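You operate a simulated robot arm through the tools that you are given. There is no shell and no other tool. Be economical: measure what you need, move in short steps, check, and stop when the job is done.

Carry out the task below with a simulated two-armed robot. There is one attempt and no reset: what you move stays moved.

## Task
Fetch the carton marked "Garden" from the top of the low carton stack and set it on the top of the tall carton stack. Put one of the wrapped sweets from the top of the short carton stack on top of the small box there. Take the green pad from the top of the short carton stack and leave it on the top of the low carton stack. Fetch the filter labelled "Size 72" from the top of the short carton stack and set it on the bay two shelf. Stack the beige box marked "seals" from the top of the taped carton stack on top of the beige box labelled "belts". Stack the 40 ml square tube from the top of the grey bench on top of the 20 ml square tube. Put the grey box marked "fuses" from the steel table top on the small pallet and the grey box labelled "sensors" on the top of the work table. Push the right work table drawer shut. Take the small tin from the tail shelf and put it in the inside of the small hopper. Put the springs box on the top of the board pile. Do these in any order. Set down upright: filter, grey box, springs box.

Only the result counts: the job must be done as asked and must still hold three seconds after the hand-in. Knocking over, shifting, dropping, spilling or breaking anything else fails it. A push-on lid holds only when it is set on centred and level and pressed home; a screw cap is set on level and turned clockwise until tight.

## Robot
Two 7-joint arms with fingered hands on one trunk, on a base that drives. Base frame: it is fixed to the floor where the robot stands at the start and does not move with it; the origin is under the middle of the robot, x ahead of it, y to its left, z up; the surface under the hand at the start is at about z = 720. Readings come in mm, degrees, newtons and seconds.
The left shoulder is at the start at [60, 166, 976], the right one opposite. With the tool pointing down near the work surface each hand reaches from about 340 to 860 mm from the robot's upright axis, wherever it stands, measured 20 degrees to its own side. Places, roughly: bay two shelf (24x34 cm) [-480, -2380, 500]; beige box [1000, 2000, 1250]; filter [500, 1750, 1000]; green pad (5x9x5 cm) [300, 1400, 900]; grey box [-3000, 0, 750]; inside of the small hopper (20x15 cm) [-3180, 640, 760]; large carton, small carton [750, 0, 750]; right work table drawer [-3500, 2600, 600]; small box [500, 750, 1000]; small pallet [-3100, -3800, 600]; small tin [-1250, -3000, 500]; springs box [1500, -6000, 1000]; square tube [-5500, -1250, 750]; top of the board pile [1600, -6900, 1200]; top of the low carton stack [1000, -200, 700]; top of the tall carton stack [2600, 1300, 1500]; top of the work table [-3200, 3000, 800]; wrapped sweet [-250, 750, 1000]. Payload 5 kg a hand.
The tool frame of a hand sits at the grasp point between the pads (the TCP): z along the fingers, y along the line on which they close. The tips reach 32 mm beyond it. The gripper opens to 160 mm. The gripper's body begins 89 mm behind the TCP. The gripper is a hand of 3 fingers: y runs from the thumb to the fingers, the wrist lies at [0, 0, -267] in the tool frame, and closing takes about 1.5 s.
Orientation is that of the tool frame in the base frame, as a unit quaternion [w, x, y, z]. With the fingers straight down and closing along the base's y, the tool's x points along the base's -x, its y along +y and its z along -z.

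## Interface
- The arms move only by the tool move_arm. It takes "left_series", "right_series" or both (then of equal length, played together; a hand with none holds still); each is a list that holds one entry, the list of rows, each a list of 6 numbers: the shift along the base's x, y, z in mm, then the turn, a rotation vector about the base's x, y, z in degrees. In form: [[[x, y, z, wx, wy, wz], ...]]. A call has 1 to 10 rows; each row shifts and turns the commanded pose from where the row before left it. "left_grip" and "right_grip" are, for a hand that has rows, the gripper command, from -1 (shut) to 1 (fully open), values between in proportion, set as the call begins (left out, the last holds). Each row takes 0.2 s and may step no farther than 50 mm and 8.6 degrees from the row before; otherwise, or with a gripper value out of range, the whole call is refused. A pose out of reach is approached as far as the arm can. The call stops where the force on the tool passes 40 N (or 10 N more than at its start, if that is more) or the arm is blocked; 0.2 s more then pass. The fingers move at their own pace (about 45 mm/s each) and stop on an object; they squeeze with about 32 N. The grip force told is the motor's: it shows also when the fingers shut on nothing. Time passes only in rows, and 0.2 s behind the last, so rows that do not move let the fingers close. It gives the time, the measured TCP pose, the force on the tool (base axes), the opening and the grip force at its end, in the units of the frame above (readings bear some noise), with the torque about the TCP (base axes, N m) and any sound that the robot's microphone picked up.
- Cameras (640 x 400 px; columns grow to the right, rows downward): "scene" is now at [26.5, 52.7, 1608.8]; the picture's right is [0.67, -0.74, 0.00], its down [-0.58, -0.53, -0.62] and it looks along [0.46, 0.42, -0.79] (base axes); focal length 228 px, centre (320, 200). "left" rides on the left gripper at [-65, -4, -116] in its tool frame; the picture's right is [0.06, -1.00, 0.00], its down [0.87, 0.05, -0.49] and it looks along [0.49, 0.03, 0.87] (tool axes); focal length 261 px, centre (320, 200). "right" rides on the right gripper at [65, -4, -116] in its tool frame; the picture's right is [0.06, 1.00, 0.00], its down [-0.87, 0.05, -0.49] and it looks along [-0.49, 0.03, 0.87] (tool axes); focal length 261 px, centre (320, 200). There is no depth. A picture from a camera that has moved, and an enlarged one, comes with that camera's place and axes in the base frame and with its lens.
- get_image(camera): a new picture of that camera. No time passes.
- slide_trunk(by): slides the trunk up (or, below 0, down) by that many mm; the arms and the scene camera ride with it, the base frame stays. It gives what a move gives, with no picture.
- base_move(legs): drives the robot by 1 to 6 legs, each [ahead, turn to the left] in mm and degrees, along the robot's own axes; the way and the turn of a leg run together, so that a leg with both is an arc; at most 1500 mm and 180 degrees a leg. The arms and the cameras ride along, it lands a little off, and it stops where it bumps. It gives what a move gives.
- finger_targets(finger1, finger2, thumb_bend, hand): sets how far each is bent, from 0 (flat) to 1 (curled in); at 0.3 the hand is open as for a grip, at 0.7 the pads meet at the TCP. One left out holds its place. A second passes; each finger stops where it meets its share of the squeeze, and holds until it gets a number again. A gripper value or a shape takes the hand back. It gives what a move gives, with no picture; readings hold the bend of each and the force on the fingers (four entries, about 0 where the hand has none), thumb and palm.
- grasp_type(shape, hand): the hand has 3 fingers and takes this shape, open, in about a second: jaw (thumb against the fingers, like two jaws); tri (thumb and two fingers); tip (a fingertip pinch); poke (one finger out to press); point (the index stretched); flat (the hand flat); cup (the hand cupped); fist (a fist). The gripper value then closes the fingers along that shape, each until it touches; the sizes above hold for jaw. It gives what a move gives, with no picture.
- turn_head(pan, tilt): turns the head with the scene camera to pan (to the left, within 86 degrees either way) and tilt (down, from -29 to 69), counted from straight ahead of the robot. It gives what a move gives.
- inspect(camera, box): a new picture of the part [left, top, right, bottom] of that camera's present view, enlarged. No time passes.
- job_done(): hands the job in; it is judged then, once.

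Go step by step. Nothing tells you exact positions but the pictures and the camera data: compare them with the known pose of the tool, close in by small moves and look again before you grip or let go. The budget is 535 turns and 336 pictures, counting those below and the enlarged ones. Unless the task says otherwise, let go and move clear before handing in, and close with one line.

The tools are called after "Request:" as name(argument=value, ...) on one line, values as JSON. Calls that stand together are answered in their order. move_arm: Moves the arms, as the interface text tells. Its arguments: {"type":"object","properties":{"left_series":{"type":"array"},"left_grip":{"type":"number"},"right_series":{"type":"array"},"right_grip":{"type":"number"}},"required":[]} The other tools are called the same way: slide_trunk (by) slides the trunk up or down; grasp_type (shape, hand) gives the hand a shape; finger_targets (finger1, finger2, thumb_bend, hand) moves the fingers one by one; base_move (legs) drives the base; turn_head (pan, tilt) turns the head that bears the scene camera; get_image (camera) takes a picture; inspect (camera, box) takes an enlarged picture of a part of a camera's view; job_done () hands the job in.

At the start:

```text
time_s: 0.0
left_eef_pos: [374.1, 553.5, 1095.3]
left_tcp_rot: [0.0, 0.0, 1.0, 0.0]
left_force: [0.1, 0.6, 0.0]
left_wrist_torque: [0.0, -0.02, 0.05]
left_opening: 159.8
left_gripper_force: 0.0
left_shape: jaw
left_bend: [0.3, 0.3, 0.3]
left_finger forces: [0.1, 0.0, 0.0, 0.0, 0.1, 0.1]
right_eef_pos: [531.1, 36.4, 1165.6]
right_tcp_rot: [0.0, 0.001, 1.0, 0.0]
right_force: [-0.2, 0.2, -0.7]
right_wrist_torque: [0.02, 0.0, 0.04]
right_opening: 159.7
right_gripper_force: 0.1
right_shape: jaw
right_bend: [0.3, 0.3, 0.3]
right_finger forces: [0.0, 0.0, 0.0, 0.0, 0.1, 0.0]
trunk travel left (down, up): [-525.0, 65.0]
robot x, y, heading: [0.1, -0.0, -0.0]
head pan, tilt: [42.2, 51.7]
```

scene: 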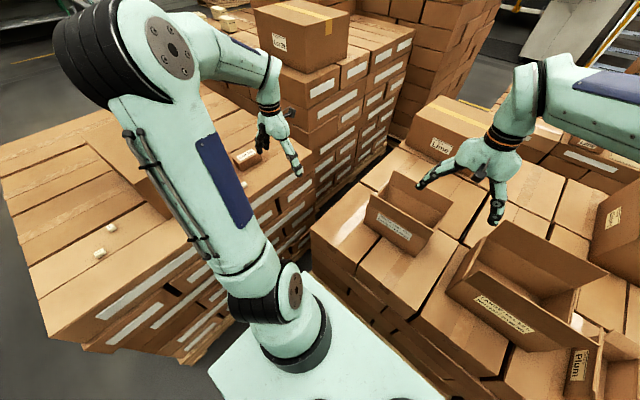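
right: 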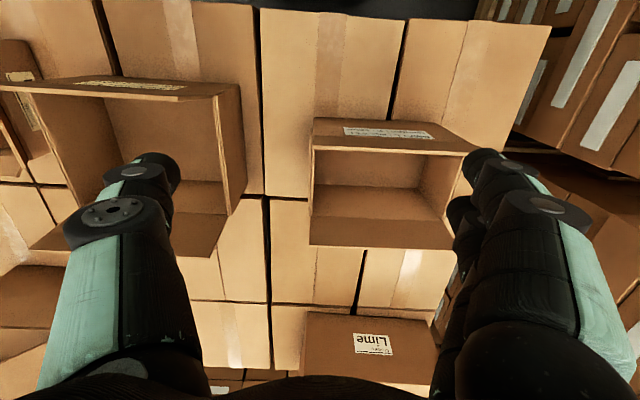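
left: 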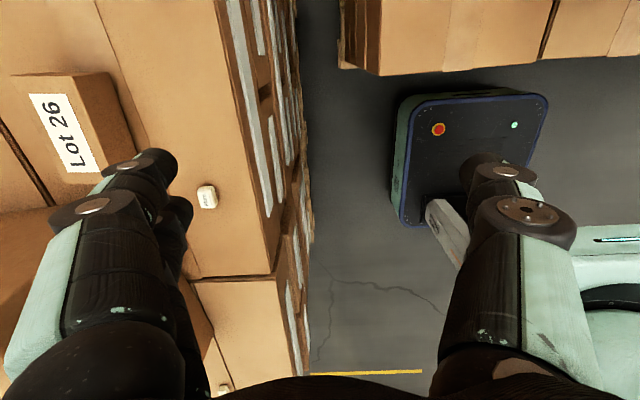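

I see carton stacks ahead and to the left, with a left stack holding sweets and a small "Lot 26" box. I'll look around with the head first.

Request:
turn_head(pan=-10, tilt=40)

Request:
get_image(camera="scene")

Request:
turn_head(pan=60, tilt=25)

Request:
get_image(camera="scene")

```text
time_s: 1.2
left_eef_pos: [373.6, 554.0, 1094.6]
left_tcp_rot: [0.0, -0.001, 1.0, 0.0]
left_force: [-0.5, 0.7, 0.1]
left_wrist_torque: [-0.01, 0.02, -0.04]
left_opening: 160.1
left_gripper_force: 0.0
left_shape: jaw
left_bend: [0.3, 0.3, 0.3]
left_finger forces: [0.1, 0.0, 0.0, 0.0, 0.0, 0.0]
right_eef_pos: [530.1, 36.0, 1165.0]
right_tcp_rot: [0.0, 0.001, 1.0, 0.0]
right_force: [0.5, 1.0, -0.3]
right_wrist_torque: [0.01, 0.02, 0.02]
right_opening: 160.0
right_gripper_force: 0.1
right_shape: jaw
right_bend: [0.3, 0.3, 0.3]
right_finger forces: [0.0, 0.0, 0.0, 0.1, 0.0, 0.0]
trunk travel left (down, up): [-525.0, 65.0]
robot x, y, heading: [1.0, -0.8, -0.1]
head pan, tilt: [-10.0, 40.0]
```

```text
332 pictures are left
camera scene: at [54.3, -12.7, 1625.3], right [-0.17, -0.98, 0.0], down [-0.63, 0.11, -0.77], along [0.75, -0.13, -0.64], focal length 228 px, centre (320, 200)
```

scene: 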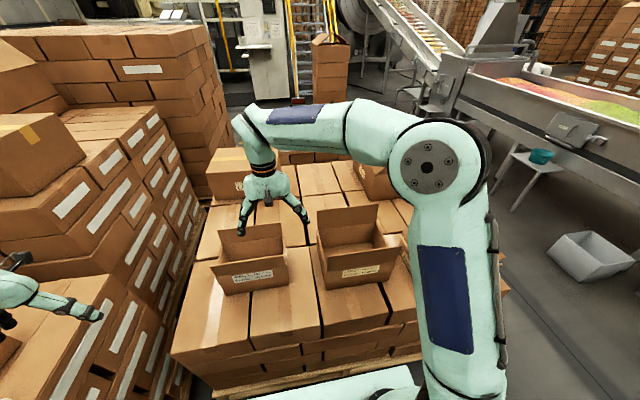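

```text
time_s: 2.6
left_eef_pos: [373.7, 553.0, 1094.7]
left_tcp_rot: [0.0, 0.0, 1.0, 0.0]
left_force: [-0.5, 0.9, 0.3]
left_wrist_torque: [-0.03, 0.01, 0.02]
left_opening: 159.8
left_gripper_force: 0.1
left_shape: jaw
left_bend: [0.3, 0.3, 0.3]
left_finger forces: [0.0, 0.0, 0.1, 0.1, 0.1, 0.0]
right_eef_pos: [530.2, 36.5, 1164.5]
right_tcp_rot: [0.0, 0.0, 1.0, 0.001]
right_force: [-0.7, -0.4, 0.3]
right_wrist_torque: [0.0, 0.02, -0.03]
right_opening: 159.8
right_gripper_force: 0.1
right_shape: jaw
right_bend: [0.3, 0.3, 0.3]
right_finger forces: [0.1, 0.1, 0.0, 0.0, 0.0, 0.1]
trunk travel left (down, up): [-525.0, 65.0]
robot x, y, heading: [-1.7, 1.9, 0.1]
head pan, tilt: [60.0, 25.0]
```

```text
331 pictures are left
camera scene: at [16.7, 81.8, 1648.6], right [0.87, -0.5, 0.0], down [-0.21, -0.37, -0.91], along [0.45, 0.78, -0.42], focal length 228 px, centre (320, 200)
```

scene: 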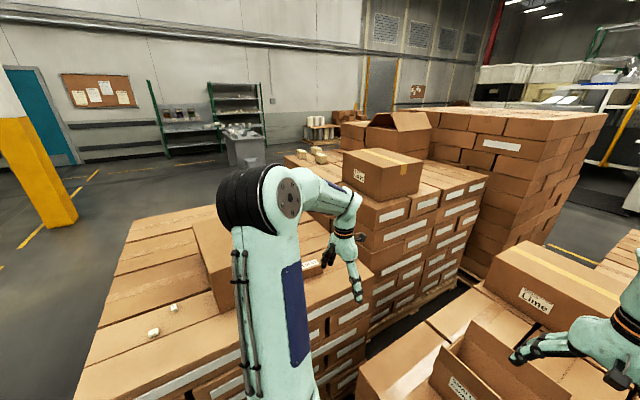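

I see two open cartons on the low stack ahead, and the short stack to the left. I'll read the carton labels and look around from this spot at the other sides.

Request:
turn_head(pan=-5, tilt=60)

Request:
get_image(camera="scene")

Request:
inspect(camera="scene", box=[200, 80, 460, 240])

Request:
turn_head(pan=80, tilt=45)

Request:
get_image(camera="scene")

```text
time_s: 4.0
left_eef_pos: [372.9, 552.6, 1094.6]
left_tcp_rot: [0.0, 0.001, 1.0, 0.0]
left_force: [-0.1, -0.7, -0.4]
left_wrist_torque: [0.0, 0.02, 0.01]
left_opening: 159.9
left_gripper_force: 0.1
left_shape: jaw
left_bend: [0.3, 0.3, 0.3]
left_finger forces: [0.0, 0.0, 0.0, 0.0, 0.0, 0.1]
right_eef_pos: [531.0, 36.3, 1165.2]
right_tcp_rot: [0.0, 0.001, 1.0, -0.001]
right_force: [0.2, -0.4, 0.2]
right_wrist_torque: [0.01, -0.01, -0.03]
right_opening: 159.9
right_gripper_force: 0.0
right_shape: jaw
right_bend: [0.3, 0.3, 0.3]
right_finger forces: [0.0, 0.0, 0.1, 0.0, 0.0, 0.1]
trunk travel left (down, up): [-525.0, 65.0]
robot x, y, heading: [-1.0, -1.4, 0.1]
head pan, tilt: [-5.0, 60.0]
```

```text
330 pictures are left
camera scene: at [37.0, -3.7, 1598.6], right [-0.09, -1.0, 0.0], down [-0.86, 0.07, -0.5], along [0.5, -0.04, -0.87], focal length 228 px, centre (320, 200)
```

scene: 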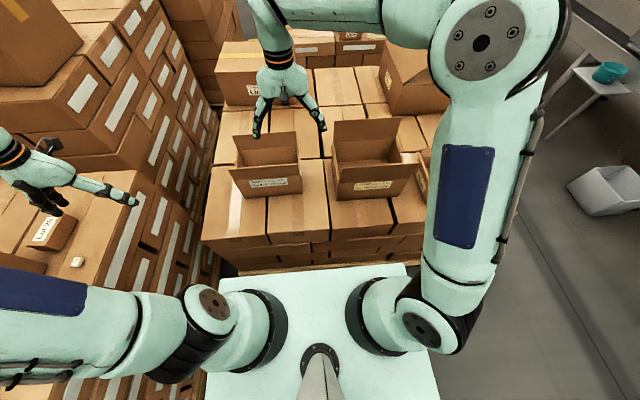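

```text
2.46 times, centred on (330, 160) of scene
camera zoom: at [37.0, -3.7, 1598.6], right [-0.09, -1.0, 0.0], down [-0.86, 0.07, -0.5], along [0.5, -0.04, -0.87], focal length 562 px, centre (295, 298)
```

zoom: 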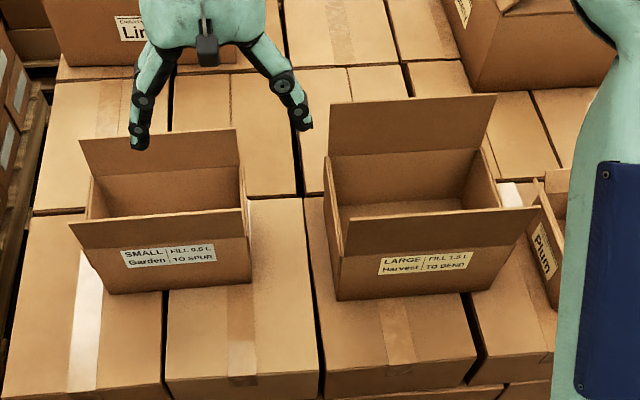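

```text
time_s: 5.6
left_eef_pos: [373.9, 552.9, 1094.9]
left_tcp_rot: [0.001, 0.0, 1.0, 0.0]
left_force: [0.7, -0.3, 0.1]
left_wrist_torque: [-0.03, 0.01, 0.0]
left_opening: 159.8
left_gripper_force: 0.0
left_shape: jaw
left_bend: [0.3, 0.3, 0.3]
left_finger forces: [0.0, 0.0, 0.0, 0.1, 0.1, 0.1]
right_eef_pos: [530.2, 37.0, 1164.6]
right_tcp_rot: [0.0, 0.002, 1.0, 0.0]
right_force: [0.1, 0.1, 0.1]
right_wrist_torque: [0.01, 0.03, 0.01]
right_opening: 159.5
right_gripper_force: 0.1
right_shape: jaw
right_bend: [0.3, 0.3, 0.3]
right_finger forces: [0.0, 0.0, 0.0, 0.0, 0.0, 0.0]
trunk travel left (down, up): [-525.0, 65.0]
robot x, y, heading: [-1.5, -2.7, -0.1]
head pan, tilt: [80.0, 45.0]
```

```text
328 pictures are left
camera scene: at [-15.2, 82.1, 1618.0], right [0.98, -0.17, 0.0], down [-0.12, -0.7, -0.71], along [0.12, 0.7, -0.71], focal length 228 px, centre (320, 200)
```

scene: 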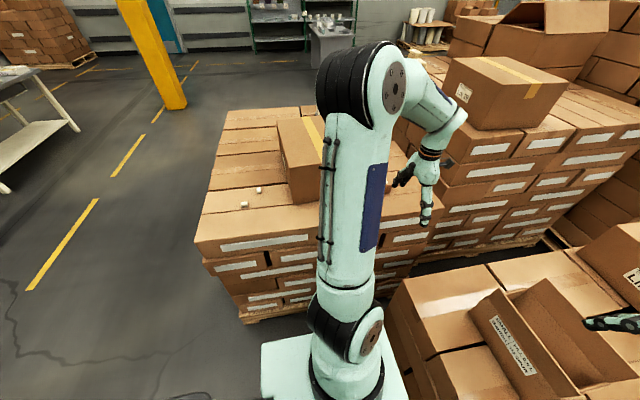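

The "Garden" carton is the small open one at about [590..750, 30..290], z 720. I'll continue the survey: forward-right side and the left stack tops.

Request:
turn_head(pan=-60, tilt=15)

Request:
get_image(camera="scene")

Request:
turn_head(pan=25, tilt=15)

Request:
get_image(camera="scene")

Request:
inspect(camera="left", box=[0, 50, 260, 220])

```text
time_s: 7.8
left_eef_pos: [373.9, 554.0, 1094.8]
left_tcp_rot: [0.0, 0.0, 1.0, 0.0]
left_force: [0.1, 0.8, 0.1]
left_wrist_torque: [0.03, -0.01, -0.01]
left_opening: 159.9
left_gripper_force: 0.1
left_shape: jaw
left_bend: [0.3, 0.3, 0.3]
left_finger forces: [0.0, 0.0, 0.0, 0.0, 0.0, 0.1]
right_eef_pos: [530.9, 36.1, 1165.3]
right_tcp_rot: [0.0, 0.001, 1.0, 0.0]
right_force: [0.2, -0.6, 0.1]
right_wrist_torque: [-0.05, -0.01, -0.01]
right_opening: 159.9
right_gripper_force: 0.0
right_shape: jaw
right_bend: [0.3, 0.3, 0.3]
right_finger forces: [0.1, 0.0, 0.0, 0.0, 0.0, 0.0]
trunk travel left (down, up): [-525.0, 65.0]
robot x, y, heading: [1.5, -1.2, -0.1]
head pan, tilt: [-60.0, 15.0]
```

```text
327 pictures are left
camera scene: at [17.4, -78.8, 1664.8], right [-0.87, -0.5, 0.0], down [-0.13, 0.22, -0.97], along [0.48, -0.84, -0.26], focal length 228 px, centre (320, 200)
```

scene: 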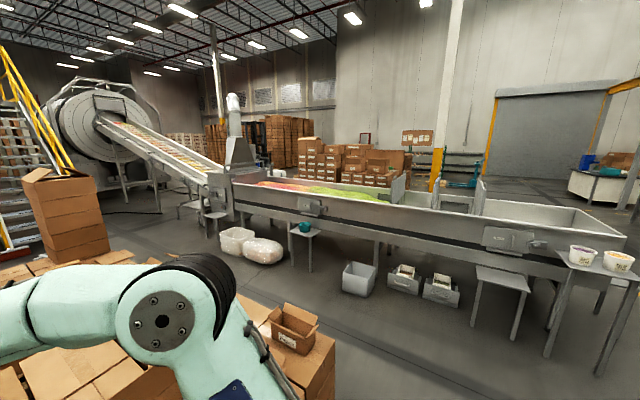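

```text
time_s: 9.4
left_eef_pos: [374.4, 554.0, 1094.4]
left_tcp_rot: [0.0, -0.001, 1.0, 0.0]
left_force: [-0.4, 0.1, 0.2]
left_wrist_torque: [0.0, 0.05, 0.01]
left_opening: 160.2
left_gripper_force: 0.1
left_shape: jaw
left_bend: [0.3, 0.3, 0.3]
left_finger forces: [0.0, 0.0, 0.0, 0.1, 0.1, 0.0]
right_eef_pos: [530.1, 36.2, 1166.5]
right_tcp_rot: [0.0, 0.001, 1.0, -0.001]
right_force: [-0.7, 0.0, -0.7]
right_wrist_torque: [-0.01, 0.02, 0.0]
right_opening: 159.9
right_gripper_force: 0.1
right_shape: jaw
right_bend: [0.3, 0.3, 0.3]
right_finger forces: [0.1, 0.1, 0.1, 0.0, 0.0, 0.0]
trunk travel left (down, up): [-525.0, 65.0]
robot x, y, heading: [3.0, 2.4, -0.0]
head pan, tilt: [25.0, 15.0]
```

```text
326 pictures are left
camera scene: at [55.3, 41.4, 1664.8], right [0.42, -0.91, 0.0], down [-0.23, -0.11, -0.97], along [0.88, 0.41, -0.26], focal length 228 px, centre (320, 200)
```

scene: 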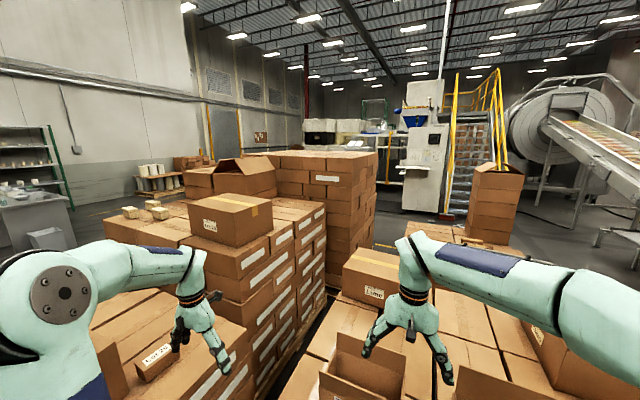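

```text
2.35 times, centred on (130, 135) of left
camera zoom: at [437.5, 549.8, 1210.9], right [-0.06, -1.0, 0.0], down [-0.87, 0.05, 0.49], along [-0.49, 0.03, -0.87], focal length 613 px, centre (767, 353)
```

zoom: 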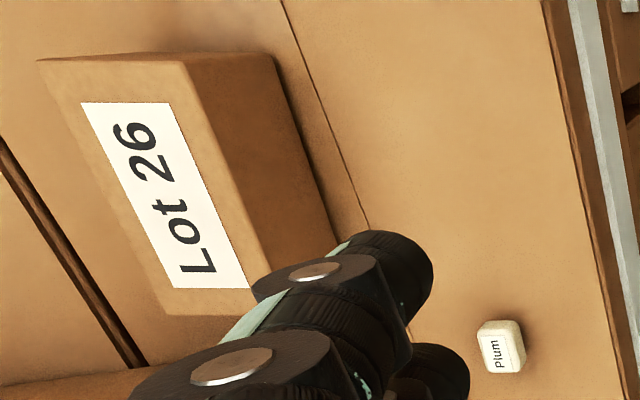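

The sweet marked "Plum" is at about [284, 706, 912] and the Lot 26 box top is centred around [384, 807, 950]. I'll move the left hand above the sweet and look.

Request:
move_arm(left_series=[[[-22, 38, -9, 0, 0, 0], [-22, 38, -9, 0, 0, 0], [-23, 38, -9, 0, 0, 0], [-23, 38, -8, 0, 0, 0], [0, 0, 0, 0, 0, 0]]], left_grip=-0.3)

Request:
get_image(camera="left")

```text
time_s: 10.6
left_eef_pos: [284.5, 705.7, 1059.5]
left_tcp_rot: [0.0, 0.0, 1.0, 0.0]
left_force: [0.6, 0.3, 0.0]
left_wrist_torque: [0.04, 0.01, 0.02]
left_opening: 56.8
left_gripper_force: 0.1
left_shape: jaw
left_bend: [0.73, 0.73, 0.7]
left_finger forces: [0.1, 0.0, 0.0, 0.0, 0.1, 0.0]
right_eef_pos: [529.8, 36.5, 1165.3]
right_tcp_rot: [0.0, 0.0, 1.0, 0.0]
right_force: [0.1, -0.5, -0.1]
right_wrist_torque: [-0.02, -0.03, -0.02]
right_opening: 159.9
right_gripper_force: 0.0
right_shape: jaw
right_bend: [0.3, 0.3, 0.3]
right_finger forces: [0.1, 0.0, 0.1, 0.0, 0.0, 0.1]
trunk travel left (down, up): [-525.0, 65.0]
robot x, y, heading: [-0.3, -2.2, -0.2]
head pan, tilt: [25.0, 15.0]
```

```text
324 pictures are left
camera left: at [347.9, 701.2, 1176.3], right [-0.06, -1.0, 0.0], down [-0.87, 0.05, 0.49], along [-0.49, 0.03, -0.87], focal length 261 px, centre (320, 200)
```

left: 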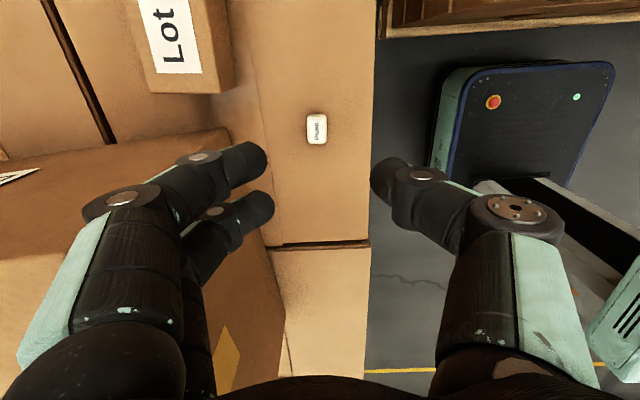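

The sweet sits at [282, 708]; a taller carton next to it may clash with the gripper body, so I'll check its height with the head camera.

Request:
turn_head(pan=70, tilt=45)

Request:
get_image(camera="scene")

```text
time_s: 11.7
left_eef_pos: [283.8, 705.2, 1059.0]
left_tcp_rot: [0.0, 0.0, 1.0, 0.0]
left_force: [-0.4, -0.5, -0.1]
left_wrist_torque: [-0.02, -0.06, 0.01]
left_opening: 56.4
left_gripper_force: 0.1
left_shape: jaw
left_bend: [0.73, 0.73, 0.7]
left_finger forces: [0.0, 0.0, 0.0, 0.1, 0.0, 0.0]
right_eef_pos: [529.0, 35.5, 1164.8]
right_tcp_rot: [0.0, 0.001, 1.0, 0.001]
right_force: [0.0, -0.1, 0.7]
right_wrist_torque: [0.01, 0.03, 0.02]
right_opening: 159.7
right_gripper_force: 0.1
right_shape: jaw
right_bend: [0.3, 0.3, 0.3]
right_finger forces: [0.1, 0.0, 0.0, 0.0, 0.0, 0.1]
trunk travel left (down, up): [-525.0, 65.0]
robot x, y, heading: [0.6, 3.3, -0.1]
head pan, tilt: [70.0, 45.0]
```

```text
323 pictures are left
camera scene: at [-1.5, 78.4, 1618.1], right [0.94, -0.34, 0.0], down [-0.24, -0.66, -0.71], along [0.24, 0.66, -0.71], focal length 228 px, centre (320, 200)
```

scene: 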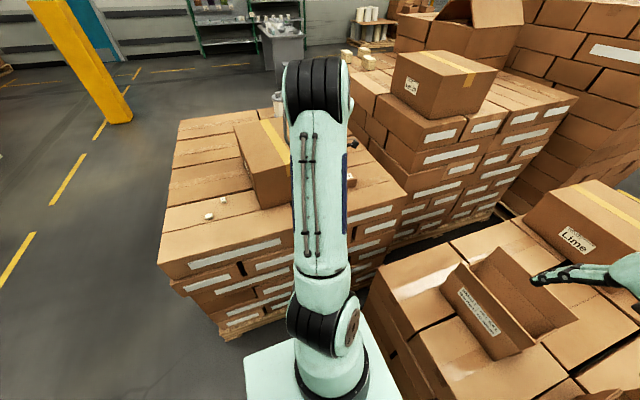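

The neighbouring carton rises to about z 1050, so I'll turn the hand -90° (closing along x, camera toward me) to stay clear of it.

Request:
move_arm(left_series=[[[0, 0, 0, 0, 0, -8.5], [0, 0, 0, 0, 0, -8.5], [0, 0, 0, 0, 0, -8.5], [0, 0, 0, 0, 0, -8.5], [0, 0, 0, 0, 0, -8.5], [0, 0, 0, 0, 0, -8.5], [0, 0, 0, 0, 0, -8.5], [0, 0, 0, 0, 0, -8.5], [0, 0, 0, 0, 0, -8.5], [0, 0, 0, 0, 0, -8.5]]])

Request:
move_arm(left_series=[[[-1, 2, -20, 0, 0, -5], [0, 0, -30, 0, 0, 0], [0, 0, 0, 0, 0, 0]]])

Request:
get_image(camera="left")

```text
time_s: 13.9
left_eef_pos: [282.8, 704.2, 1060.3]
left_tcp_rot: [-0.001, 0.676, 0.737, 0.0]
left_force: [-0.5, 0.2, -0.3]
left_wrist_torque: [0.0, 0.02, -0.01]
left_opening: 56.7
left_gripper_force: 0.0
left_shape: jaw
left_bend: [0.73, 0.73, 0.7]
left_finger forces: [0.0, 0.0, 0.1, 0.1, 0.0, 0.0]
right_eef_pos: [530.0, 35.9, 1165.7]
right_tcp_rot: [-0.001, 0.001, 1.0, 0.0]
right_force: [0.4, -0.4, -0.5]
right_wrist_torque: [-0.02, 0.02, 0.03]
right_opening: 160.0
right_gripper_force: 0.0
right_shape: jaw
right_bend: [0.3, 0.3, 0.3]
right_finger forces: [0.1, 0.0, 0.0, 0.0, 0.0, 0.0]
trunk travel left (down, up): [-525.0, 65.0]
robot x, y, heading: [0.5, 1.7, -0.1]
head pan, tilt: [70.0, 45.0]
```

```text
time_s: 14.7
left_eef_pos: [283.4, 707.0, 1009.9]
left_tcp_rot: [0.0, 0.707, 0.707, 0.001]
left_force: [-0.3, -0.7, -0.4]
left_wrist_torque: [0.01, -0.01, 0.01]
left_opening: 56.3
left_gripper_force: 0.1
left_shape: jaw
left_bend: [0.73, 0.73, 0.7]
left_finger forces: [0.0, 0.0, 0.0, 0.1, 0.0, 0.0]
right_eef_pos: [530.8, 35.4, 1164.7]
right_tcp_rot: [0.001, 0.001, 1.0, 0.0]
right_force: [-0.7, 0.0, -0.2]
right_wrist_torque: [0.01, 0.03, -0.04]
right_opening: 160.0
right_gripper_force: 0.1
right_shape: jaw
right_bend: [0.3, 0.3, 0.3]
right_finger forces: [0.1, 0.0, 0.1, 0.0, 0.0, 0.1]
trunk travel left (down, up): [-525.0, 65.0]
robot x, y, heading: [-0.7, 3.0, 0.1]
head pan, tilt: [70.0, 45.0]
```

```text
322 pictures are left
camera left: at [277.3, 642.3, 1126.0], right [-1.0, 0.06, 0.0], down [0.05, 0.87, 0.49], along [0.03, 0.49, -0.87], focal length 261 px, centre (320, 200)
```

left: 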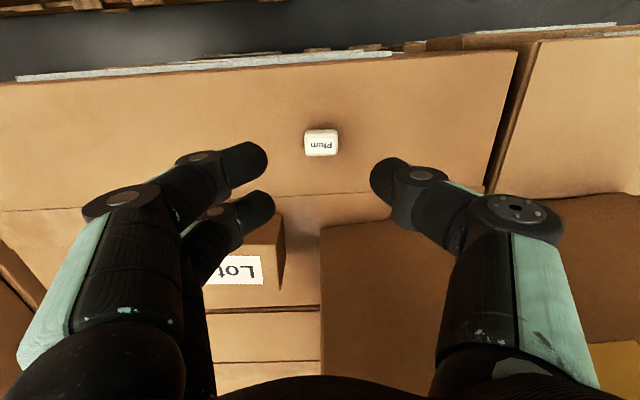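

The sweet is centred under the hand. I'll lower so that the tips sit just above the stack top and look.

Request:
move_arm(left_series=[[[-2, 1, -35, 0, 0, 0], [0, 0, -35, 0, 0, 0], [0, 0, 0, 0, 0, 0]]])

Request:
get_image(camera="left")

```text
time_s: 15.5
left_eef_pos: [279.2, 708.6, 939.8]
left_tcp_rot: [0.0, 0.707, 0.707, 0.0]
left_force: [-0.9, -0.3, -0.7]
left_wrist_torque: [0.03, 0.01, 0.01]
left_opening: 56.5
left_gripper_force: 0.1
left_shape: jaw
left_bend: [0.73, 0.73, 0.7]
left_finger forces: [0.0, 0.1, 0.1, 0.0, 0.1, 0.0]
right_eef_pos: [530.9, 35.6, 1165.2]
right_tcp_rot: [-0.001, 0.001, 1.0, 0.0]
right_force: [0.8, -0.1, -0.1]
right_wrist_torque: [0.02, 0.01, -0.01]
right_opening: 159.9
right_gripper_force: 0.0
right_shape: jaw
right_bend: [0.3, 0.3, 0.3]
right_finger forces: [0.0, 0.0, 0.1, 0.0, 0.0, 0.1]
trunk travel left (down, up): [-525.0, 65.0]
robot x, y, heading: [-1.5, 0.6, -0.3]
head pan, tilt: [70.0, 45.0]
```

```text
321 pictures are left
camera left: at [275.3, 643.0, 1055.5], right [-1.0, 0.06, 0.0], down [0.05, 0.87, 0.49], along [0.03, 0.49, -0.87], focal length 261 px, centre (320, 200)
```

left: 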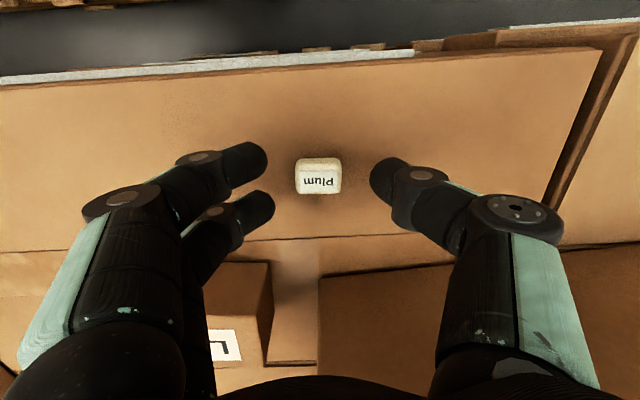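

I'll lower a little more and close on the sweet.

Request:
move_arm(left_series=[[[0, -1, -6, 0, 0, 0], [0, 0, 0, 0, 0, 0]]])

Request:
move_arm(left_series=[[[0, 0, 0, 0, 0, 0], [0, 0, 0, 0, 0, 0], [0, 0, 0, 0, 0, 0], [0, 0, 0, 0, 0, 0], [0, 0, 0, 0, 0, 0], [0, 0, 0, 0, 0, 0]]], left_grip=-1)

Request:
get_image(camera="left")

```text
time_s: 16.1
left_eef_pos: [281.2, 707.8, 933.7]
left_tcp_rot: [-0.001, 0.707, 0.707, 0.0]
left_force: [1.4, 0.3, 0.3]
left_wrist_torque: [0.03, -0.05, 0.02]
left_opening: 56.4
left_gripper_force: 0.2
left_shape: jaw
left_bend: [0.73, 0.73, 0.7]
left_finger forces: [0.4, 0.3, 0.0, 0.0, 0.0, 0.0]
right_eef_pos: [530.9, 36.3, 1165.0]
right_tcp_rot: [0.0, 0.001, 1.0, 0.0]
right_force: [0.6, 0.2, -0.1]
right_wrist_torque: [-0.01, -0.01, -0.01]
right_opening: 160.0
right_gripper_force: 0.1
right_shape: jaw
right_bend: [0.3, 0.3, 0.3]
right_finger forces: [0.1, 0.0, 0.0, 0.0, 0.1, 0.1]
trunk travel left (down, up): [-525.0, 65.0]
robot x, y, heading: [0.6, -0.1, -0.1]
head pan, tilt: [70.0, 45.0]
```

```text
time_s: 17.5
left_eef_pos: [279.7, 706.6, 934.9]
left_tcp_rot: [0.0, 0.707, 0.707, -0.001]
left_force: [-1.2, 1.3, 2.9]
left_wrist_torque: [0.05, -0.07, 0.03]
left_opening: 16.2
left_gripper_force: 31.7
left_shape: jaw
left_bend: [0.74, 0.72, 0.7]
left_finger forces: [12.4, 30.8, 0.1, 0.1, 28.8, 0.1]
right_eef_pos: [530.3, 35.8, 1165.2]
right_tcp_rot: [-0.001, 0.001, 1.0, 0.001]
right_force: [0.7, -0.5, -0.4]
right_wrist_torque: [0.01, 0.02, -0.01]
right_opening: 159.8
right_gripper_force: 0.1
right_shape: jaw
right_bend: [0.3, 0.3, 0.3]
right_finger forces: [0.0, 0.0, 0.1, 0.0, 0.0, 0.1]
trunk travel left (down, up): [-525.0, 65.0]
robot x, y, heading: [-1.3, 1.6, 0.0]
head pan, tilt: [70.0, 45.0]
```

```text
320 pictures are left
camera left: at [274.8, 642.5, 1050.1], right [-1.0, 0.06, 0.0], down [0.05, 0.87, 0.49], along [0.03, 0.49, -0.87], focal length 261 px, centre (320, 200)
```

left: 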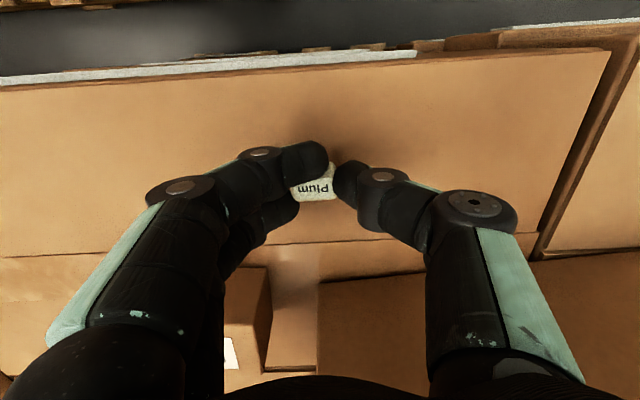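

The sweet is held. I'll lift it and move over the Lot 26 box.

Request:
move_arm(left_series=[[[0, 0, 40, 0, 0, 0], [0, 0, 45, 0, 0, 0], [30, 20, 20, 0, 0, 0], [40, 30, 0, 0, 0, 0], [38, 30, 0, 0, 0, 0], [0, 0, 0, 0, 0, 0]]])

Request:
get_image(camera="left")

```text
time_s: 18.9
left_eef_pos: [386.4, 786.5, 1039.2]
left_tcp_rot: [0.0, 0.706, 0.708, 0.0]
left_force: [0.2, -0.3, -0.1]
left_wrist_torque: [0.03, 0.01, -0.04]
left_opening: 15.8
left_gripper_force: 32.3
left_shape: jaw
left_bend: [0.74, 0.71, 0.7]
left_finger forces: [10.8, 23.6, 0.1, 0.0, 27.7, 0.0]
right_eef_pos: [530.7, 36.1, 1166.5]
right_tcp_rot: [0.0, 0.0, 1.0, 0.001]
right_force: [-0.9, -0.2, -0.1]
right_wrist_torque: [0.03, -0.04, 0.02]
right_opening: 160.0
right_gripper_force: 0.1
right_shape: jaw
right_bend: [0.3, 0.3, 0.3]
right_finger forces: [0.1, 0.1, 0.1, 0.0, 0.0, 0.0]
trunk travel left (down, up): [-525.0, 65.0]
robot x, y, heading: [-0.1, -0.6, -0.1]
head pan, tilt: [70.0, 45.0]
```

```text
319 pictures are left
camera left: at [381.0, 723.1, 1155.5], right [-1.0, 0.06, 0.0], down [0.05, 0.87, 0.49], along [0.03, 0.49, -0.87], focal length 261 px, centre (320, 200)
```

left: 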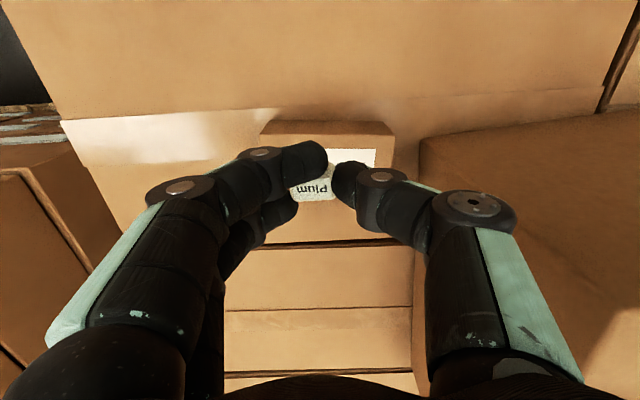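

I'll shift to the box's centre and go down toward contact.

Request:
move_arm(left_series=[[[-3, 21, 0, 0, 0, 0], [0, 0, -30, 0, 0, 0], [0, 0, -15, 0, 0, 0], [0, 0, 0, 0, 0, 0]]])

Request:
get_image(camera="left")

```text
time_s: 19.9
left_eef_pos: [384.2, 808.9, 993.7]
left_tcp_rot: [0.001, 0.707, 0.707, 0.0]
left_force: [0.0, 0.7, 0.1]
left_wrist_torque: [0.0, -0.02, -0.03]
left_opening: 15.2
left_gripper_force: 32.0
left_shape: jaw
left_bend: [0.74, 0.71, 0.7]
left_finger forces: [10.5, 23.9, 0.1, 0.0, 27.3, 0.1]
right_eef_pos: [530.7, 36.0, 1166.8]
right_tcp_rot: [0.0, 0.001, 1.0, 0.0]
right_force: [-0.5, -0.2, 0.4]
right_wrist_torque: [-0.02, -0.02, -0.02]
right_opening: 160.0
right_gripper_force: 0.0
right_shape: jaw
right_bend: [0.3, 0.3, 0.3]
right_finger forces: [0.1, 0.1, 0.0, 0.1, 0.0, 0.1]
trunk travel left (down, up): [-525.0, 65.0]
robot x, y, heading: [2.3, -1.4, -0.1]
head pan, tilt: [70.0, 45.0]
```

```text
318 pictures are left
camera left: at [380.2, 743.9, 1110.0], right [-1.0, 0.06, 0.0], down [0.05, 0.87, 0.49], along [0.03, 0.49, -0.87], focal length 261 px, centre (320, 200)
```

left: 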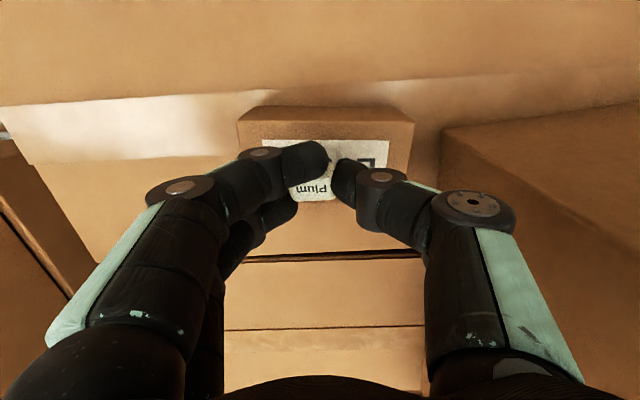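

Request:
move_arm(left_series=[[[0, 0, -4, 0, 0, 0], [0, 0, 0, 0, 0, 0]]])

Request:
move_arm(left_series=[[[0, 0, -4, 0, 0, 0], [0, 0, 0, 0, 0, 0]]])

Request:
get_image(camera="left")

```text
time_s: 20.5
left_eef_pos: [386.0, 808.0, 990.2]
left_tcp_rot: [0.0, 0.707, 0.707, -0.001]
left_force: [0.4, 0.4, 0.3]
left_wrist_torque: [0.04, -0.03, 0.0]
left_opening: 15.3
left_gripper_force: 32.1
left_shape: jaw
left_bend: [0.74, 0.71, 0.7]
left_finger forces: [10.4, 24.1, 0.0, 0.1, 27.3, 0.0]
right_eef_pos: [530.5, 37.1, 1165.4]
right_tcp_rot: [0.0, 0.001, 1.0, 0.0]
right_force: [-0.3, -0.6, -0.2]
right_wrist_torque: [0.01, -0.01, 0.02]
right_opening: 159.9
right_gripper_force: 0.1
right_shape: jaw
right_bend: [0.3, 0.3, 0.3]
right_finger forces: [0.1, 0.1, 0.0, 0.1, 0.0, 0.1]
trunk travel left (down, up): [-525.0, 65.0]
robot x, y, heading: [4.3, 1.4, -0.1]
head pan, tilt: [70.0, 45.0]
```

```text
time_s: 21.1
left_eef_pos: [384.7, 807.4, 985.8]
left_tcp_rot: [-0.001, 0.707, 0.707, -0.001]
left_force: [-0.1, 0.0, -0.3]
left_wrist_torque: [-0.02, 0.01, 0.0]
left_opening: 15.1
left_gripper_force: 31.9
left_shape: jaw
left_bend: [0.74, 0.71, 0.7]
left_finger forces: [10.4, 23.9, 0.0, 0.0, 27.3, 0.0]
right_eef_pos: [530.9, 35.6, 1164.9]
right_tcp_rot: [-0.001, 0.0, 1.0, 0.0]
right_force: [-0.2, 0.4, -0.2]
right_wrist_torque: [0.01, 0.01, 0.02]
right_opening: 160.1
right_gripper_force: 0.1
right_shape: jaw
right_bend: [0.3, 0.3, 0.3]
right_finger forces: [0.0, 0.1, 0.0, 0.1, 0.0, 0.1]
trunk travel left (down, up): [-525.0, 65.0]
robot x, y, heading: [-0.7, 0.5, -0.2]
head pan, tilt: [70.0, 45.0]
```

```text
317 pictures are left
camera left: at [380.3, 743.6, 1102.1], right [-1.0, 0.06, 0.0], down [0.05, 0.87, 0.49], along [0.03, 0.49, -0.87], focal length 261 px, centre (320, 200)
```

left: 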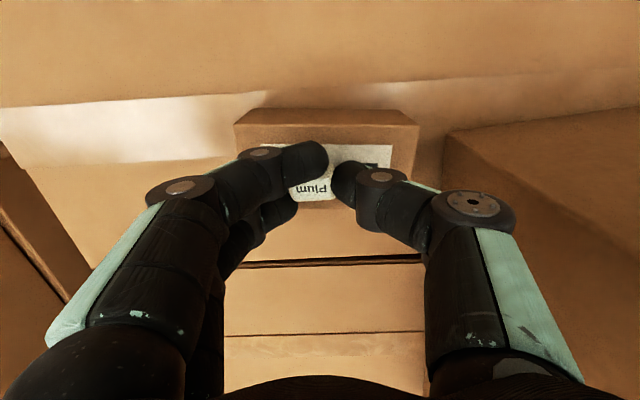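

Request:
move_arm(left_series=[[[0, -3, -4, 0, 0, 0], [0, 0, 0, 0, 0, 0]]])

Request:
move_arm(left_series=[[[0, 0, -3, 0, 0, 0], [0, 0, 0, 0, 0, 0]]])

Request:
move_arm(left_series=[[[0, 0, -3, 0, 0, 0], [0, 0, 0, 0, 0, 0]]])

```text
time_s: 21.7
left_eef_pos: [385.5, 806.2, 985.3]
left_tcp_rot: [0.0, 0.707, 0.707, 0.001]
left_force: [1.2, 2.0, 11.9]
left_wrist_torque: [0.25, -0.32, 0.05]
left_opening: 15.5
left_gripper_force: 31.9
left_shape: jaw
left_bend: [0.74, 0.71, 0.7]
left_finger forces: [10.1, 31.8, 0.0, 0.1, 28.3, 0.0]
right_eef_pos: [530.7, 35.1, 1166.3]
right_tcp_rot: [0.001, 0.001, 1.0, 0.002]
right_force: [0.0, -0.1, -0.2]
right_wrist_torque: [0.02, -0.02, -0.01]
right_opening: 159.9
right_gripper_force: 0.1
right_shape: jaw
right_bend: [0.3, 0.3, 0.3]
right_finger forces: [0.1, 0.0, 0.0, 0.1, 0.0, 0.0]
trunk travel left (down, up): [-525.0, 65.0]
robot x, y, heading: [1.5, 0.7, 0.2]
head pan, tilt: [70.0, 45.0]
```

```text
time_s: 22.3
left_eef_pos: [384.6, 806.2, 983.0]
left_tcp_rot: [-0.001, 0.707, 0.707, 0.003]
left_force: [2.9, 5.8, 26.7]
left_wrist_torque: [0.48, -0.61, 0.08]
left_opening: 16.6
left_gripper_force: 32.0
left_shape: jaw
left_bend: [0.74, 0.72, 0.71]
left_finger forces: [10.7, 42.3, 0.2, 0.1, 31.5, 0.0]
right_eef_pos: [529.8, 34.4, 1166.1]
right_tcp_rot: [0.0, 0.001, 1.0, 0.001]
right_force: [0.0, 0.2, 0.7]
right_wrist_torque: [-0.01, 0.0, 0.01]
right_opening: 159.9
right_gripper_force: 0.0
right_shape: jaw
right_bend: [0.3, 0.3, 0.3]
right_finger forces: [0.0, 0.0, 0.0, 0.1, 0.0, 0.1]
trunk travel left (down, up): [-525.0, 65.0]
robot x, y, heading: [2.4, 3.4, -0.0]
head pan, tilt: [70.0, 45.0]
```

```text
time_s: 22.8
left_eef_pos: [387.3, 807.7, 983.3]
left_tcp_rot: [-0.002, 0.707, 0.707, 0.006]
left_force: [-1.4, -2.7, 17.5]
left_wrist_torque: [0.11, -0.29, -0.02]
left_opening: 17.2
left_gripper_force: 31.9
left_shape: jaw
left_bend: [0.74, 0.73, 0.71]
left_finger forces: [10.9, 41.7, 0.0, 0.0, 32.6, 0.0]
right_eef_pos: [529.9, 35.2, 1166.3]
right_tcp_rot: [0.0, 0.0, 1.0, 0.001]
right_force: [-0.9, 0.1, -0.3]
right_wrist_torque: [-0.04, 0.0, -0.02]
right_opening: 159.9
right_gripper_force: 0.0
right_shape: jaw
right_bend: [0.3, 0.3, 0.3]
right_finger forces: [0.0, 0.1, 0.0, 0.0, 0.0, 0.1]
trunk travel left (down, up): [-525.0, 65.0]
robot x, y, heading: [0.4, -2.3, -0.2]
head pan, tilt: [70.0, 45.0]
stopped in row 2 (left hand): the force on the tool passed its limit at 41 N (the readings are from after the stop); the commanded pose is now the measured one
```

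Contact is made; I'll ease up slightly, then open.

Request:
move_arm(left_series=[[[0, 0, 2, 0, 0, 0], [0, 0, 0, 0, 0, 0]]])

Request:
move_arm(left_series=[[[0, 0, 0, 0, 0, 0], [0, 0, 0, 0, 0, 0], [0, 0, 0, 0, 0, 0]]], left_grip=-0.3)

Request:
get_image(camera="left")

```text
time_s: 23.4
left_eef_pos: [386.0, 807.4, 981.3]
left_tcp_rot: [-0.002, 0.707, 0.707, 0.006]
left_force: [1.4, 0.5, 15.1]
left_wrist_torque: [0.23, -0.42, 0.02]
left_opening: 17.2
left_gripper_force: 32.1
left_shape: jaw
left_bend: [0.74, 0.73, 0.71]
left_finger forces: [10.7, 39.5, 0.0, 0.0, 29.2, 0.1]
right_eef_pos: [530.8, 34.4, 1164.9]
right_tcp_rot: [0.0, 0.001, 1.0, 0.0]
right_force: [-0.4, 0.1, 0.6]
right_wrist_torque: [0.02, 0.0, 0.0]
right_opening: 159.8
right_gripper_force: 0.0
right_shape: jaw
right_bend: [0.3, 0.3, 0.3]
right_finger forces: [0.1, 0.0, 0.0, 0.0, 0.1, 0.0]
trunk travel left (down, up): [-525.0, 65.0]
robot x, y, heading: [0.1, 0.4, 0.2]
head pan, tilt: [70.0, 45.0]
```

```text
time_s: 24.2
left_eef_pos: [385.9, 806.8, 981.6]
left_tcp_rot: [-0.002, 0.708, 0.707, 0.004]
left_force: [-0.2, 0.0, 13.9]
left_wrist_torque: [-0.1, 0.08, 0.0]
left_opening: 52.0
left_gripper_force: 0.1
left_shape: jaw
left_bend: [0.75, 0.74, 0.71]
left_finger forces: [3.6, 3.1, 0.0, 0.0, 7.0, 0.0]
right_eef_pos: [530.1, 34.7, 1165.1]
right_tcp_rot: [0.001, 0.001, 1.0, 0.001]
right_force: [0.7, 0.0, 0.2]
right_wrist_torque: [0.0, 0.04, 0.02]
right_opening: 159.8
right_gripper_force: 0.1
right_shape: jaw
right_bend: [0.3, 0.3, 0.3]
right_finger forces: [0.0, 0.1, 0.1, 0.1, 0.0, 0.1]
trunk travel left (down, up): [-525.0, 65.0]
robot x, y, heading: [-2.2, -1.2, 0.0]
head pan, tilt: [70.0, 45.0]
```

```text
316 pictures are left
camera left: at [379.7, 741.2, 1097.9], right [-1.0, 0.06, 0.0], down [0.05, 0.87, 0.5], along [0.03, 0.5, -0.87], focal length 261 px, centre (320, 200)
```

left: 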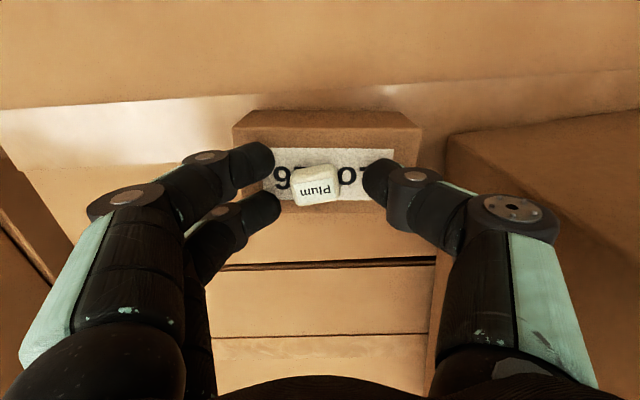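

The sweet is resting on the box. I'll rise straight up and verify.

Request:
move_arm(left_series=[[[0, 0, 20, 0, 0, 0], [0, 0, 40, 0, 0, 0], [0, 0, 50, 0, 0, 0], [0, 0, 50, 0, 0, 0]]])

Request:
get_image(camera="left")

```text
time_s: 25.2
left_eef_pos: [385.4, 807.2, 1140.9]
left_tcp_rot: [0.0, 0.707, 0.707, 0.003]
left_force: [0.2, 0.3, 0.7]
left_wrist_torque: [0.03, 0.01, -0.01]
left_opening: 55.3
left_gripper_force: 0.0
left_shape: jaw
left_bend: [0.73, 0.73, 0.7]
left_finger forces: [0.1, 0.0, 0.2, 0.0, 0.0, 0.2]
right_eef_pos: [529.6, 36.2, 1165.1]
right_tcp_rot: [0.0, 0.001, 1.0, 0.0]
right_force: [0.5, 0.6, -0.4]
right_wrist_torque: [0.01, 0.0, -0.03]
right_opening: 159.8
right_gripper_force: 0.1
right_shape: jaw
right_bend: [0.3, 0.3, 0.3]
right_finger forces: [0.1, 0.1, 0.0, 0.0, 0.0, 0.0]
trunk travel left (down, up): [-525.0, 65.0]
robot x, y, heading: [0.6, -1.1, -0.3]
head pan, tilt: [70.0, 45.0]
```

```text
315 pictures are left
camera left: at [380.1, 740.5, 1257.3], right [-1.0, 0.06, 0.0], down [0.05, 0.87, 0.5], along [0.03, 0.5, -0.87], focal length 261 px, centre (320, 200)
```

left: 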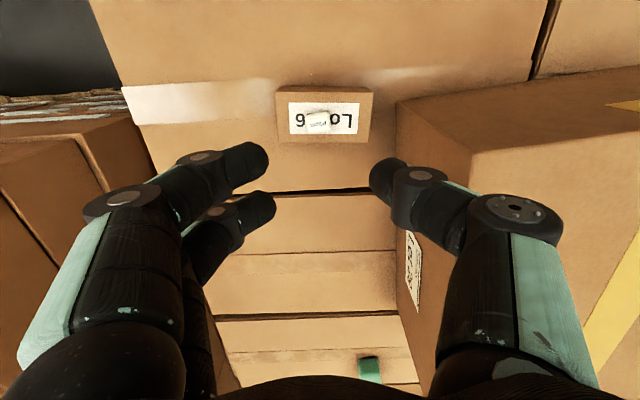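

The sweet is done, and I can also see the green pad at about [302, 1388]. Now I'll look closely at the tall stack to judge its height.

Request:
turn_head(pan=25, tilt=15)

Request:
inspect(camera="scene", box=[90, 110, 410, 310])

```text
time_s: 26.3
left_eef_pos: [385.7, 807.1, 1139.9]
left_tcp_rot: [-0.001, 0.708, 0.707, 0.003]
left_force: [-1.1, 0.5, 0.2]
left_wrist_torque: [-0.01, 0.0, -0.06]
left_opening: 55.7
left_gripper_force: 0.0
left_shape: jaw
left_bend: [0.73, 0.73, 0.7]
left_finger forces: [0.1, 0.0, 0.1, 0.0, 0.0, 0.0]
right_eef_pos: [530.7, 36.6, 1164.9]
right_tcp_rot: [-0.001, 0.001, 1.0, 0.0]
right_force: [-0.2, 0.0, 0.0]
right_wrist_torque: [-0.01, 0.01, 0.0]
right_opening: 159.9
right_gripper_force: 0.0
right_shape: jaw
right_bend: [0.3, 0.3, 0.3]
right_finger forces: [0.1, 0.0, 0.1, 0.0, 0.0, 0.0]
trunk travel left (down, up): [-525.0, 65.0]
robot x, y, heading: [-1.1, -1.5, -0.2]
head pan, tilt: [25.0, 15.0]
```

```text
2.00 times, centred on (250, 210) of scene
camera zoom: at [55.2, 41.7, 1664.8], right [0.42, -0.91, 0.0], down [-0.23, -0.11, -0.97], along [0.87, 0.41, -0.26], focal length 457 px, centre (460, 180)
```

zoom: 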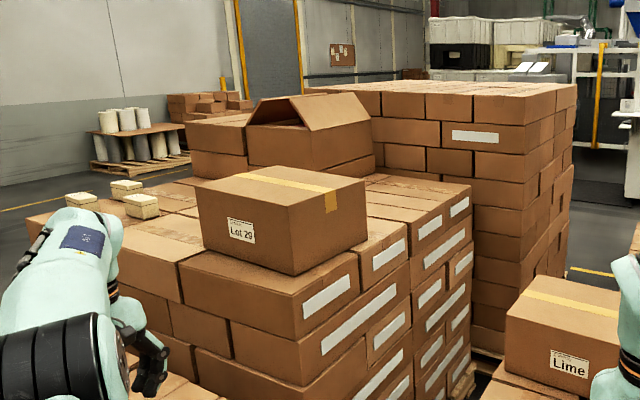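

The tall stack's top is near z 1500 with its near corner around [2300, 725]. My plan for the Garden carton: pinch its near upright flap with the left hand held horizontally (pointing −y), so I can place it high later. First I'll swing the left hand, and move the right hand away.

Request:
move_arm(left_series=[[[15, -40, 0, -8.5, 0, 0], [15, -40, 0, -8.5, 0, 0], [15, -40, 0, -8.5, 0, 0], [15, -40, 0, -8.5, 0, 0], [15, -40, 0, -8.5, 0, 0], [15, -40, 0, -8.5, 0, 0], [15, -40, 0, -8.5, 0, 0], [15, -40, 0, -8.5, 0, 0], [15, -40, 0, -8.5, 0, 0], [15, -40, 0, -8.5, 0, 0]]], right_series=[[[-20, -30, 0, 0, 0, 0], [-20, -30, 0, 0, 0, 0], [-20, -30, 0, 0, 0, 0], [-20, -30, 0, 0, 0, 0], [-20, -30, 0, 0, 0, 0], [-20, -30, 0, 0, 0, 0], [-20, -30, 0, 0, 0, 0], [0, -30, 0, 0, 0, 0], [0, 0, 0, 0, 0, 0], [0, 0, 0, 0, 0, 0]]], left_grip=0.25)

Request:
move_arm(left_series=[[[10, -40, -5, -5, 0, 0], [10, -40, -5, 0, 0, 0], [10, -40, -5, 0, 0, 0], [10, -40, -5, 0, 0, 0], [2, -20, -5, 0, 0, 0], [0, 0, 0, 0, 0, 0]]])

Request:
get_image(camera="left")

```text
time_s: 28.5
left_eef_pos: [536.8, 405.1, 1140.8]
left_tcp_rot: [0.477, 0.522, 0.524, -0.475]
left_force: [-0.4, 0.2, -0.6]
left_wrist_torque: [0.04, -0.01, -0.04]
left_opening: 99.6
left_gripper_force: 0.0
left_shape: jaw
left_bend: [0.71, 0.71, 0.69]
left_finger forces: [0.0, 0.0, 0.1, 0.0, 0.0, 0.1]
right_eef_pos: [390.0, -203.4, 1165.3]
right_tcp_rot: [0.0, 0.001, 1.0, 0.0]
right_force: [-0.8, 0.8, -0.1]
right_wrist_torque: [-0.02, 0.0, 0.0]
right_opening: 160.1
right_gripper_force: 0.1
right_shape: jaw
right_bend: [0.3, 0.3, 0.3]
right_finger forces: [0.0, 0.0, 0.0, 0.1, 0.0, 0.0]
trunk travel left (down, up): [-525.0, 65.0]
robot x, y, heading: [-1.0, 1.5, -0.0]
head pan, tilt: [25.0, 15.0]
```

```text
time_s: 29.9
left_eef_pos: [576.8, 226.5, 1116.8]
left_tcp_rot: [0.499, 0.501, 0.502, -0.498]
left_force: [0.2, 0.9, -0.3]
left_wrist_torque: [0.0, -0.02, 0.02]
left_opening: 99.7
left_gripper_force: 0.0
left_shape: jaw
left_bend: [0.71, 0.71, 0.69]
left_finger forces: [0.0, 0.0, 0.1, 0.0, 0.0, 0.0]
right_eef_pos: [391.6, -203.1, 1164.5]
right_tcp_rot: [0.0, 0.001, 1.0, 0.0]
right_force: [-0.9, 0.1, 0.2]
right_wrist_torque: [0.0, -0.02, 0.01]
right_opening: 159.7
right_gripper_force: 0.1
right_shape: jaw
right_bend: [0.3, 0.3, 0.3]
right_finger forces: [0.0, 0.1, 0.0, 0.0, 0.1, 0.1]
trunk travel left (down, up): [-525.0, 65.0]
robot x, y, heading: [-0.0, 1.0, -0.3]
head pan, tilt: [25.0, 15.0]
```

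```text
313 pictures are left
camera left: at [571.7, 342.6, 1183.0], right [-1.0, 0.0, -0.06], down [0.05, 0.5, -0.87], along [0.03, -0.87, -0.5], focal length 261 px, centre (320, 200)
```

left: 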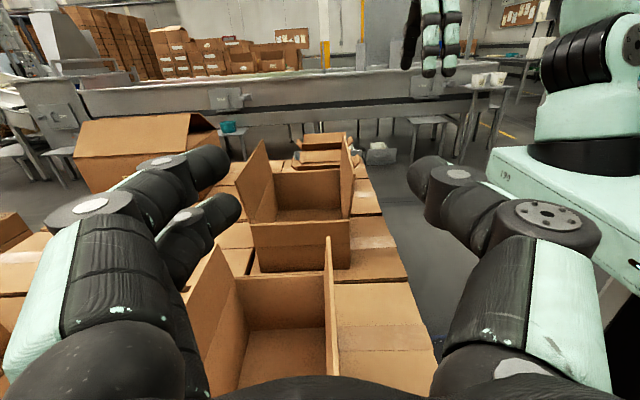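

The near flap is vertical at x ≈ 572, z up to ~932. I'll lower the open hand to straddle it.

Request:
move_arm(left_series=[[[-5, -31, -20, 0, 0, 0], [0, -30, -40, 0, 0, 0], [0, 0, -50, 0, 0, 0], [0, 0, -40, 0, 0, 0], [0, 0, 0, 0, 0, 0]]])

Request:
get_image(camera="left")

```text
time_s: 31.1
left_eef_pos: [573.4, 166.9, 969.6]
left_tcp_rot: [0.501, 0.501, 0.501, -0.497]
left_force: [-2.2, 2.4, 26.3]
left_wrist_torque: [2.93, 0.02, 0.23]
left_opening: 99.5
left_gripper_force: 0.0
left_shape: jaw
left_bend: [0.71, 0.71, 0.69]
left_finger forces: [0.1, 0.0, 0.0, 0.0, 0.0, 26.0]
right_eef_pos: [389.7, -202.9, 1165.0]
right_tcp_rot: [0.001, 0.001, 1.0, 0.001]
right_force: [0.3, 0.1, -0.4]
right_wrist_torque: [0.04, 0.0, 0.01]
right_opening: 159.9
right_gripper_force: 0.1
right_shape: jaw
right_bend: [0.3, 0.3, 0.3]
right_finger forces: [0.0, 0.1, 0.0, 0.0, 0.1, 0.1]
trunk travel left (down, up): [-525.0, 65.0]
robot x, y, heading: [-1.8, -1.0, 0.1]
head pan, tilt: [25.0, 15.0]
```

```text
312 pictures are left
camera left: at [567.8, 281.7, 1034.9], right [-1.0, 0.0, -0.07], down [0.05, 0.5, -0.87], along [0.04, -0.87, -0.49], focal length 261 px, centre (320, 200)
```

left: 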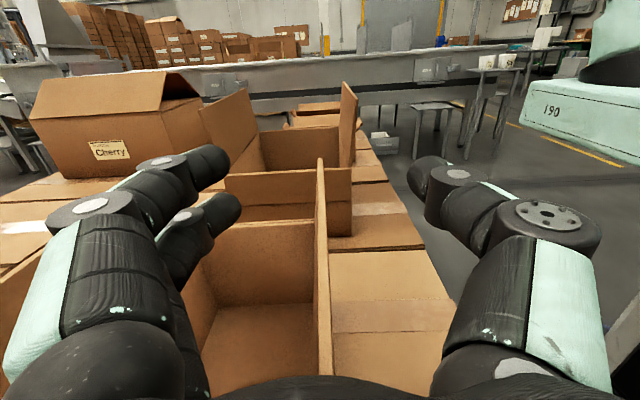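

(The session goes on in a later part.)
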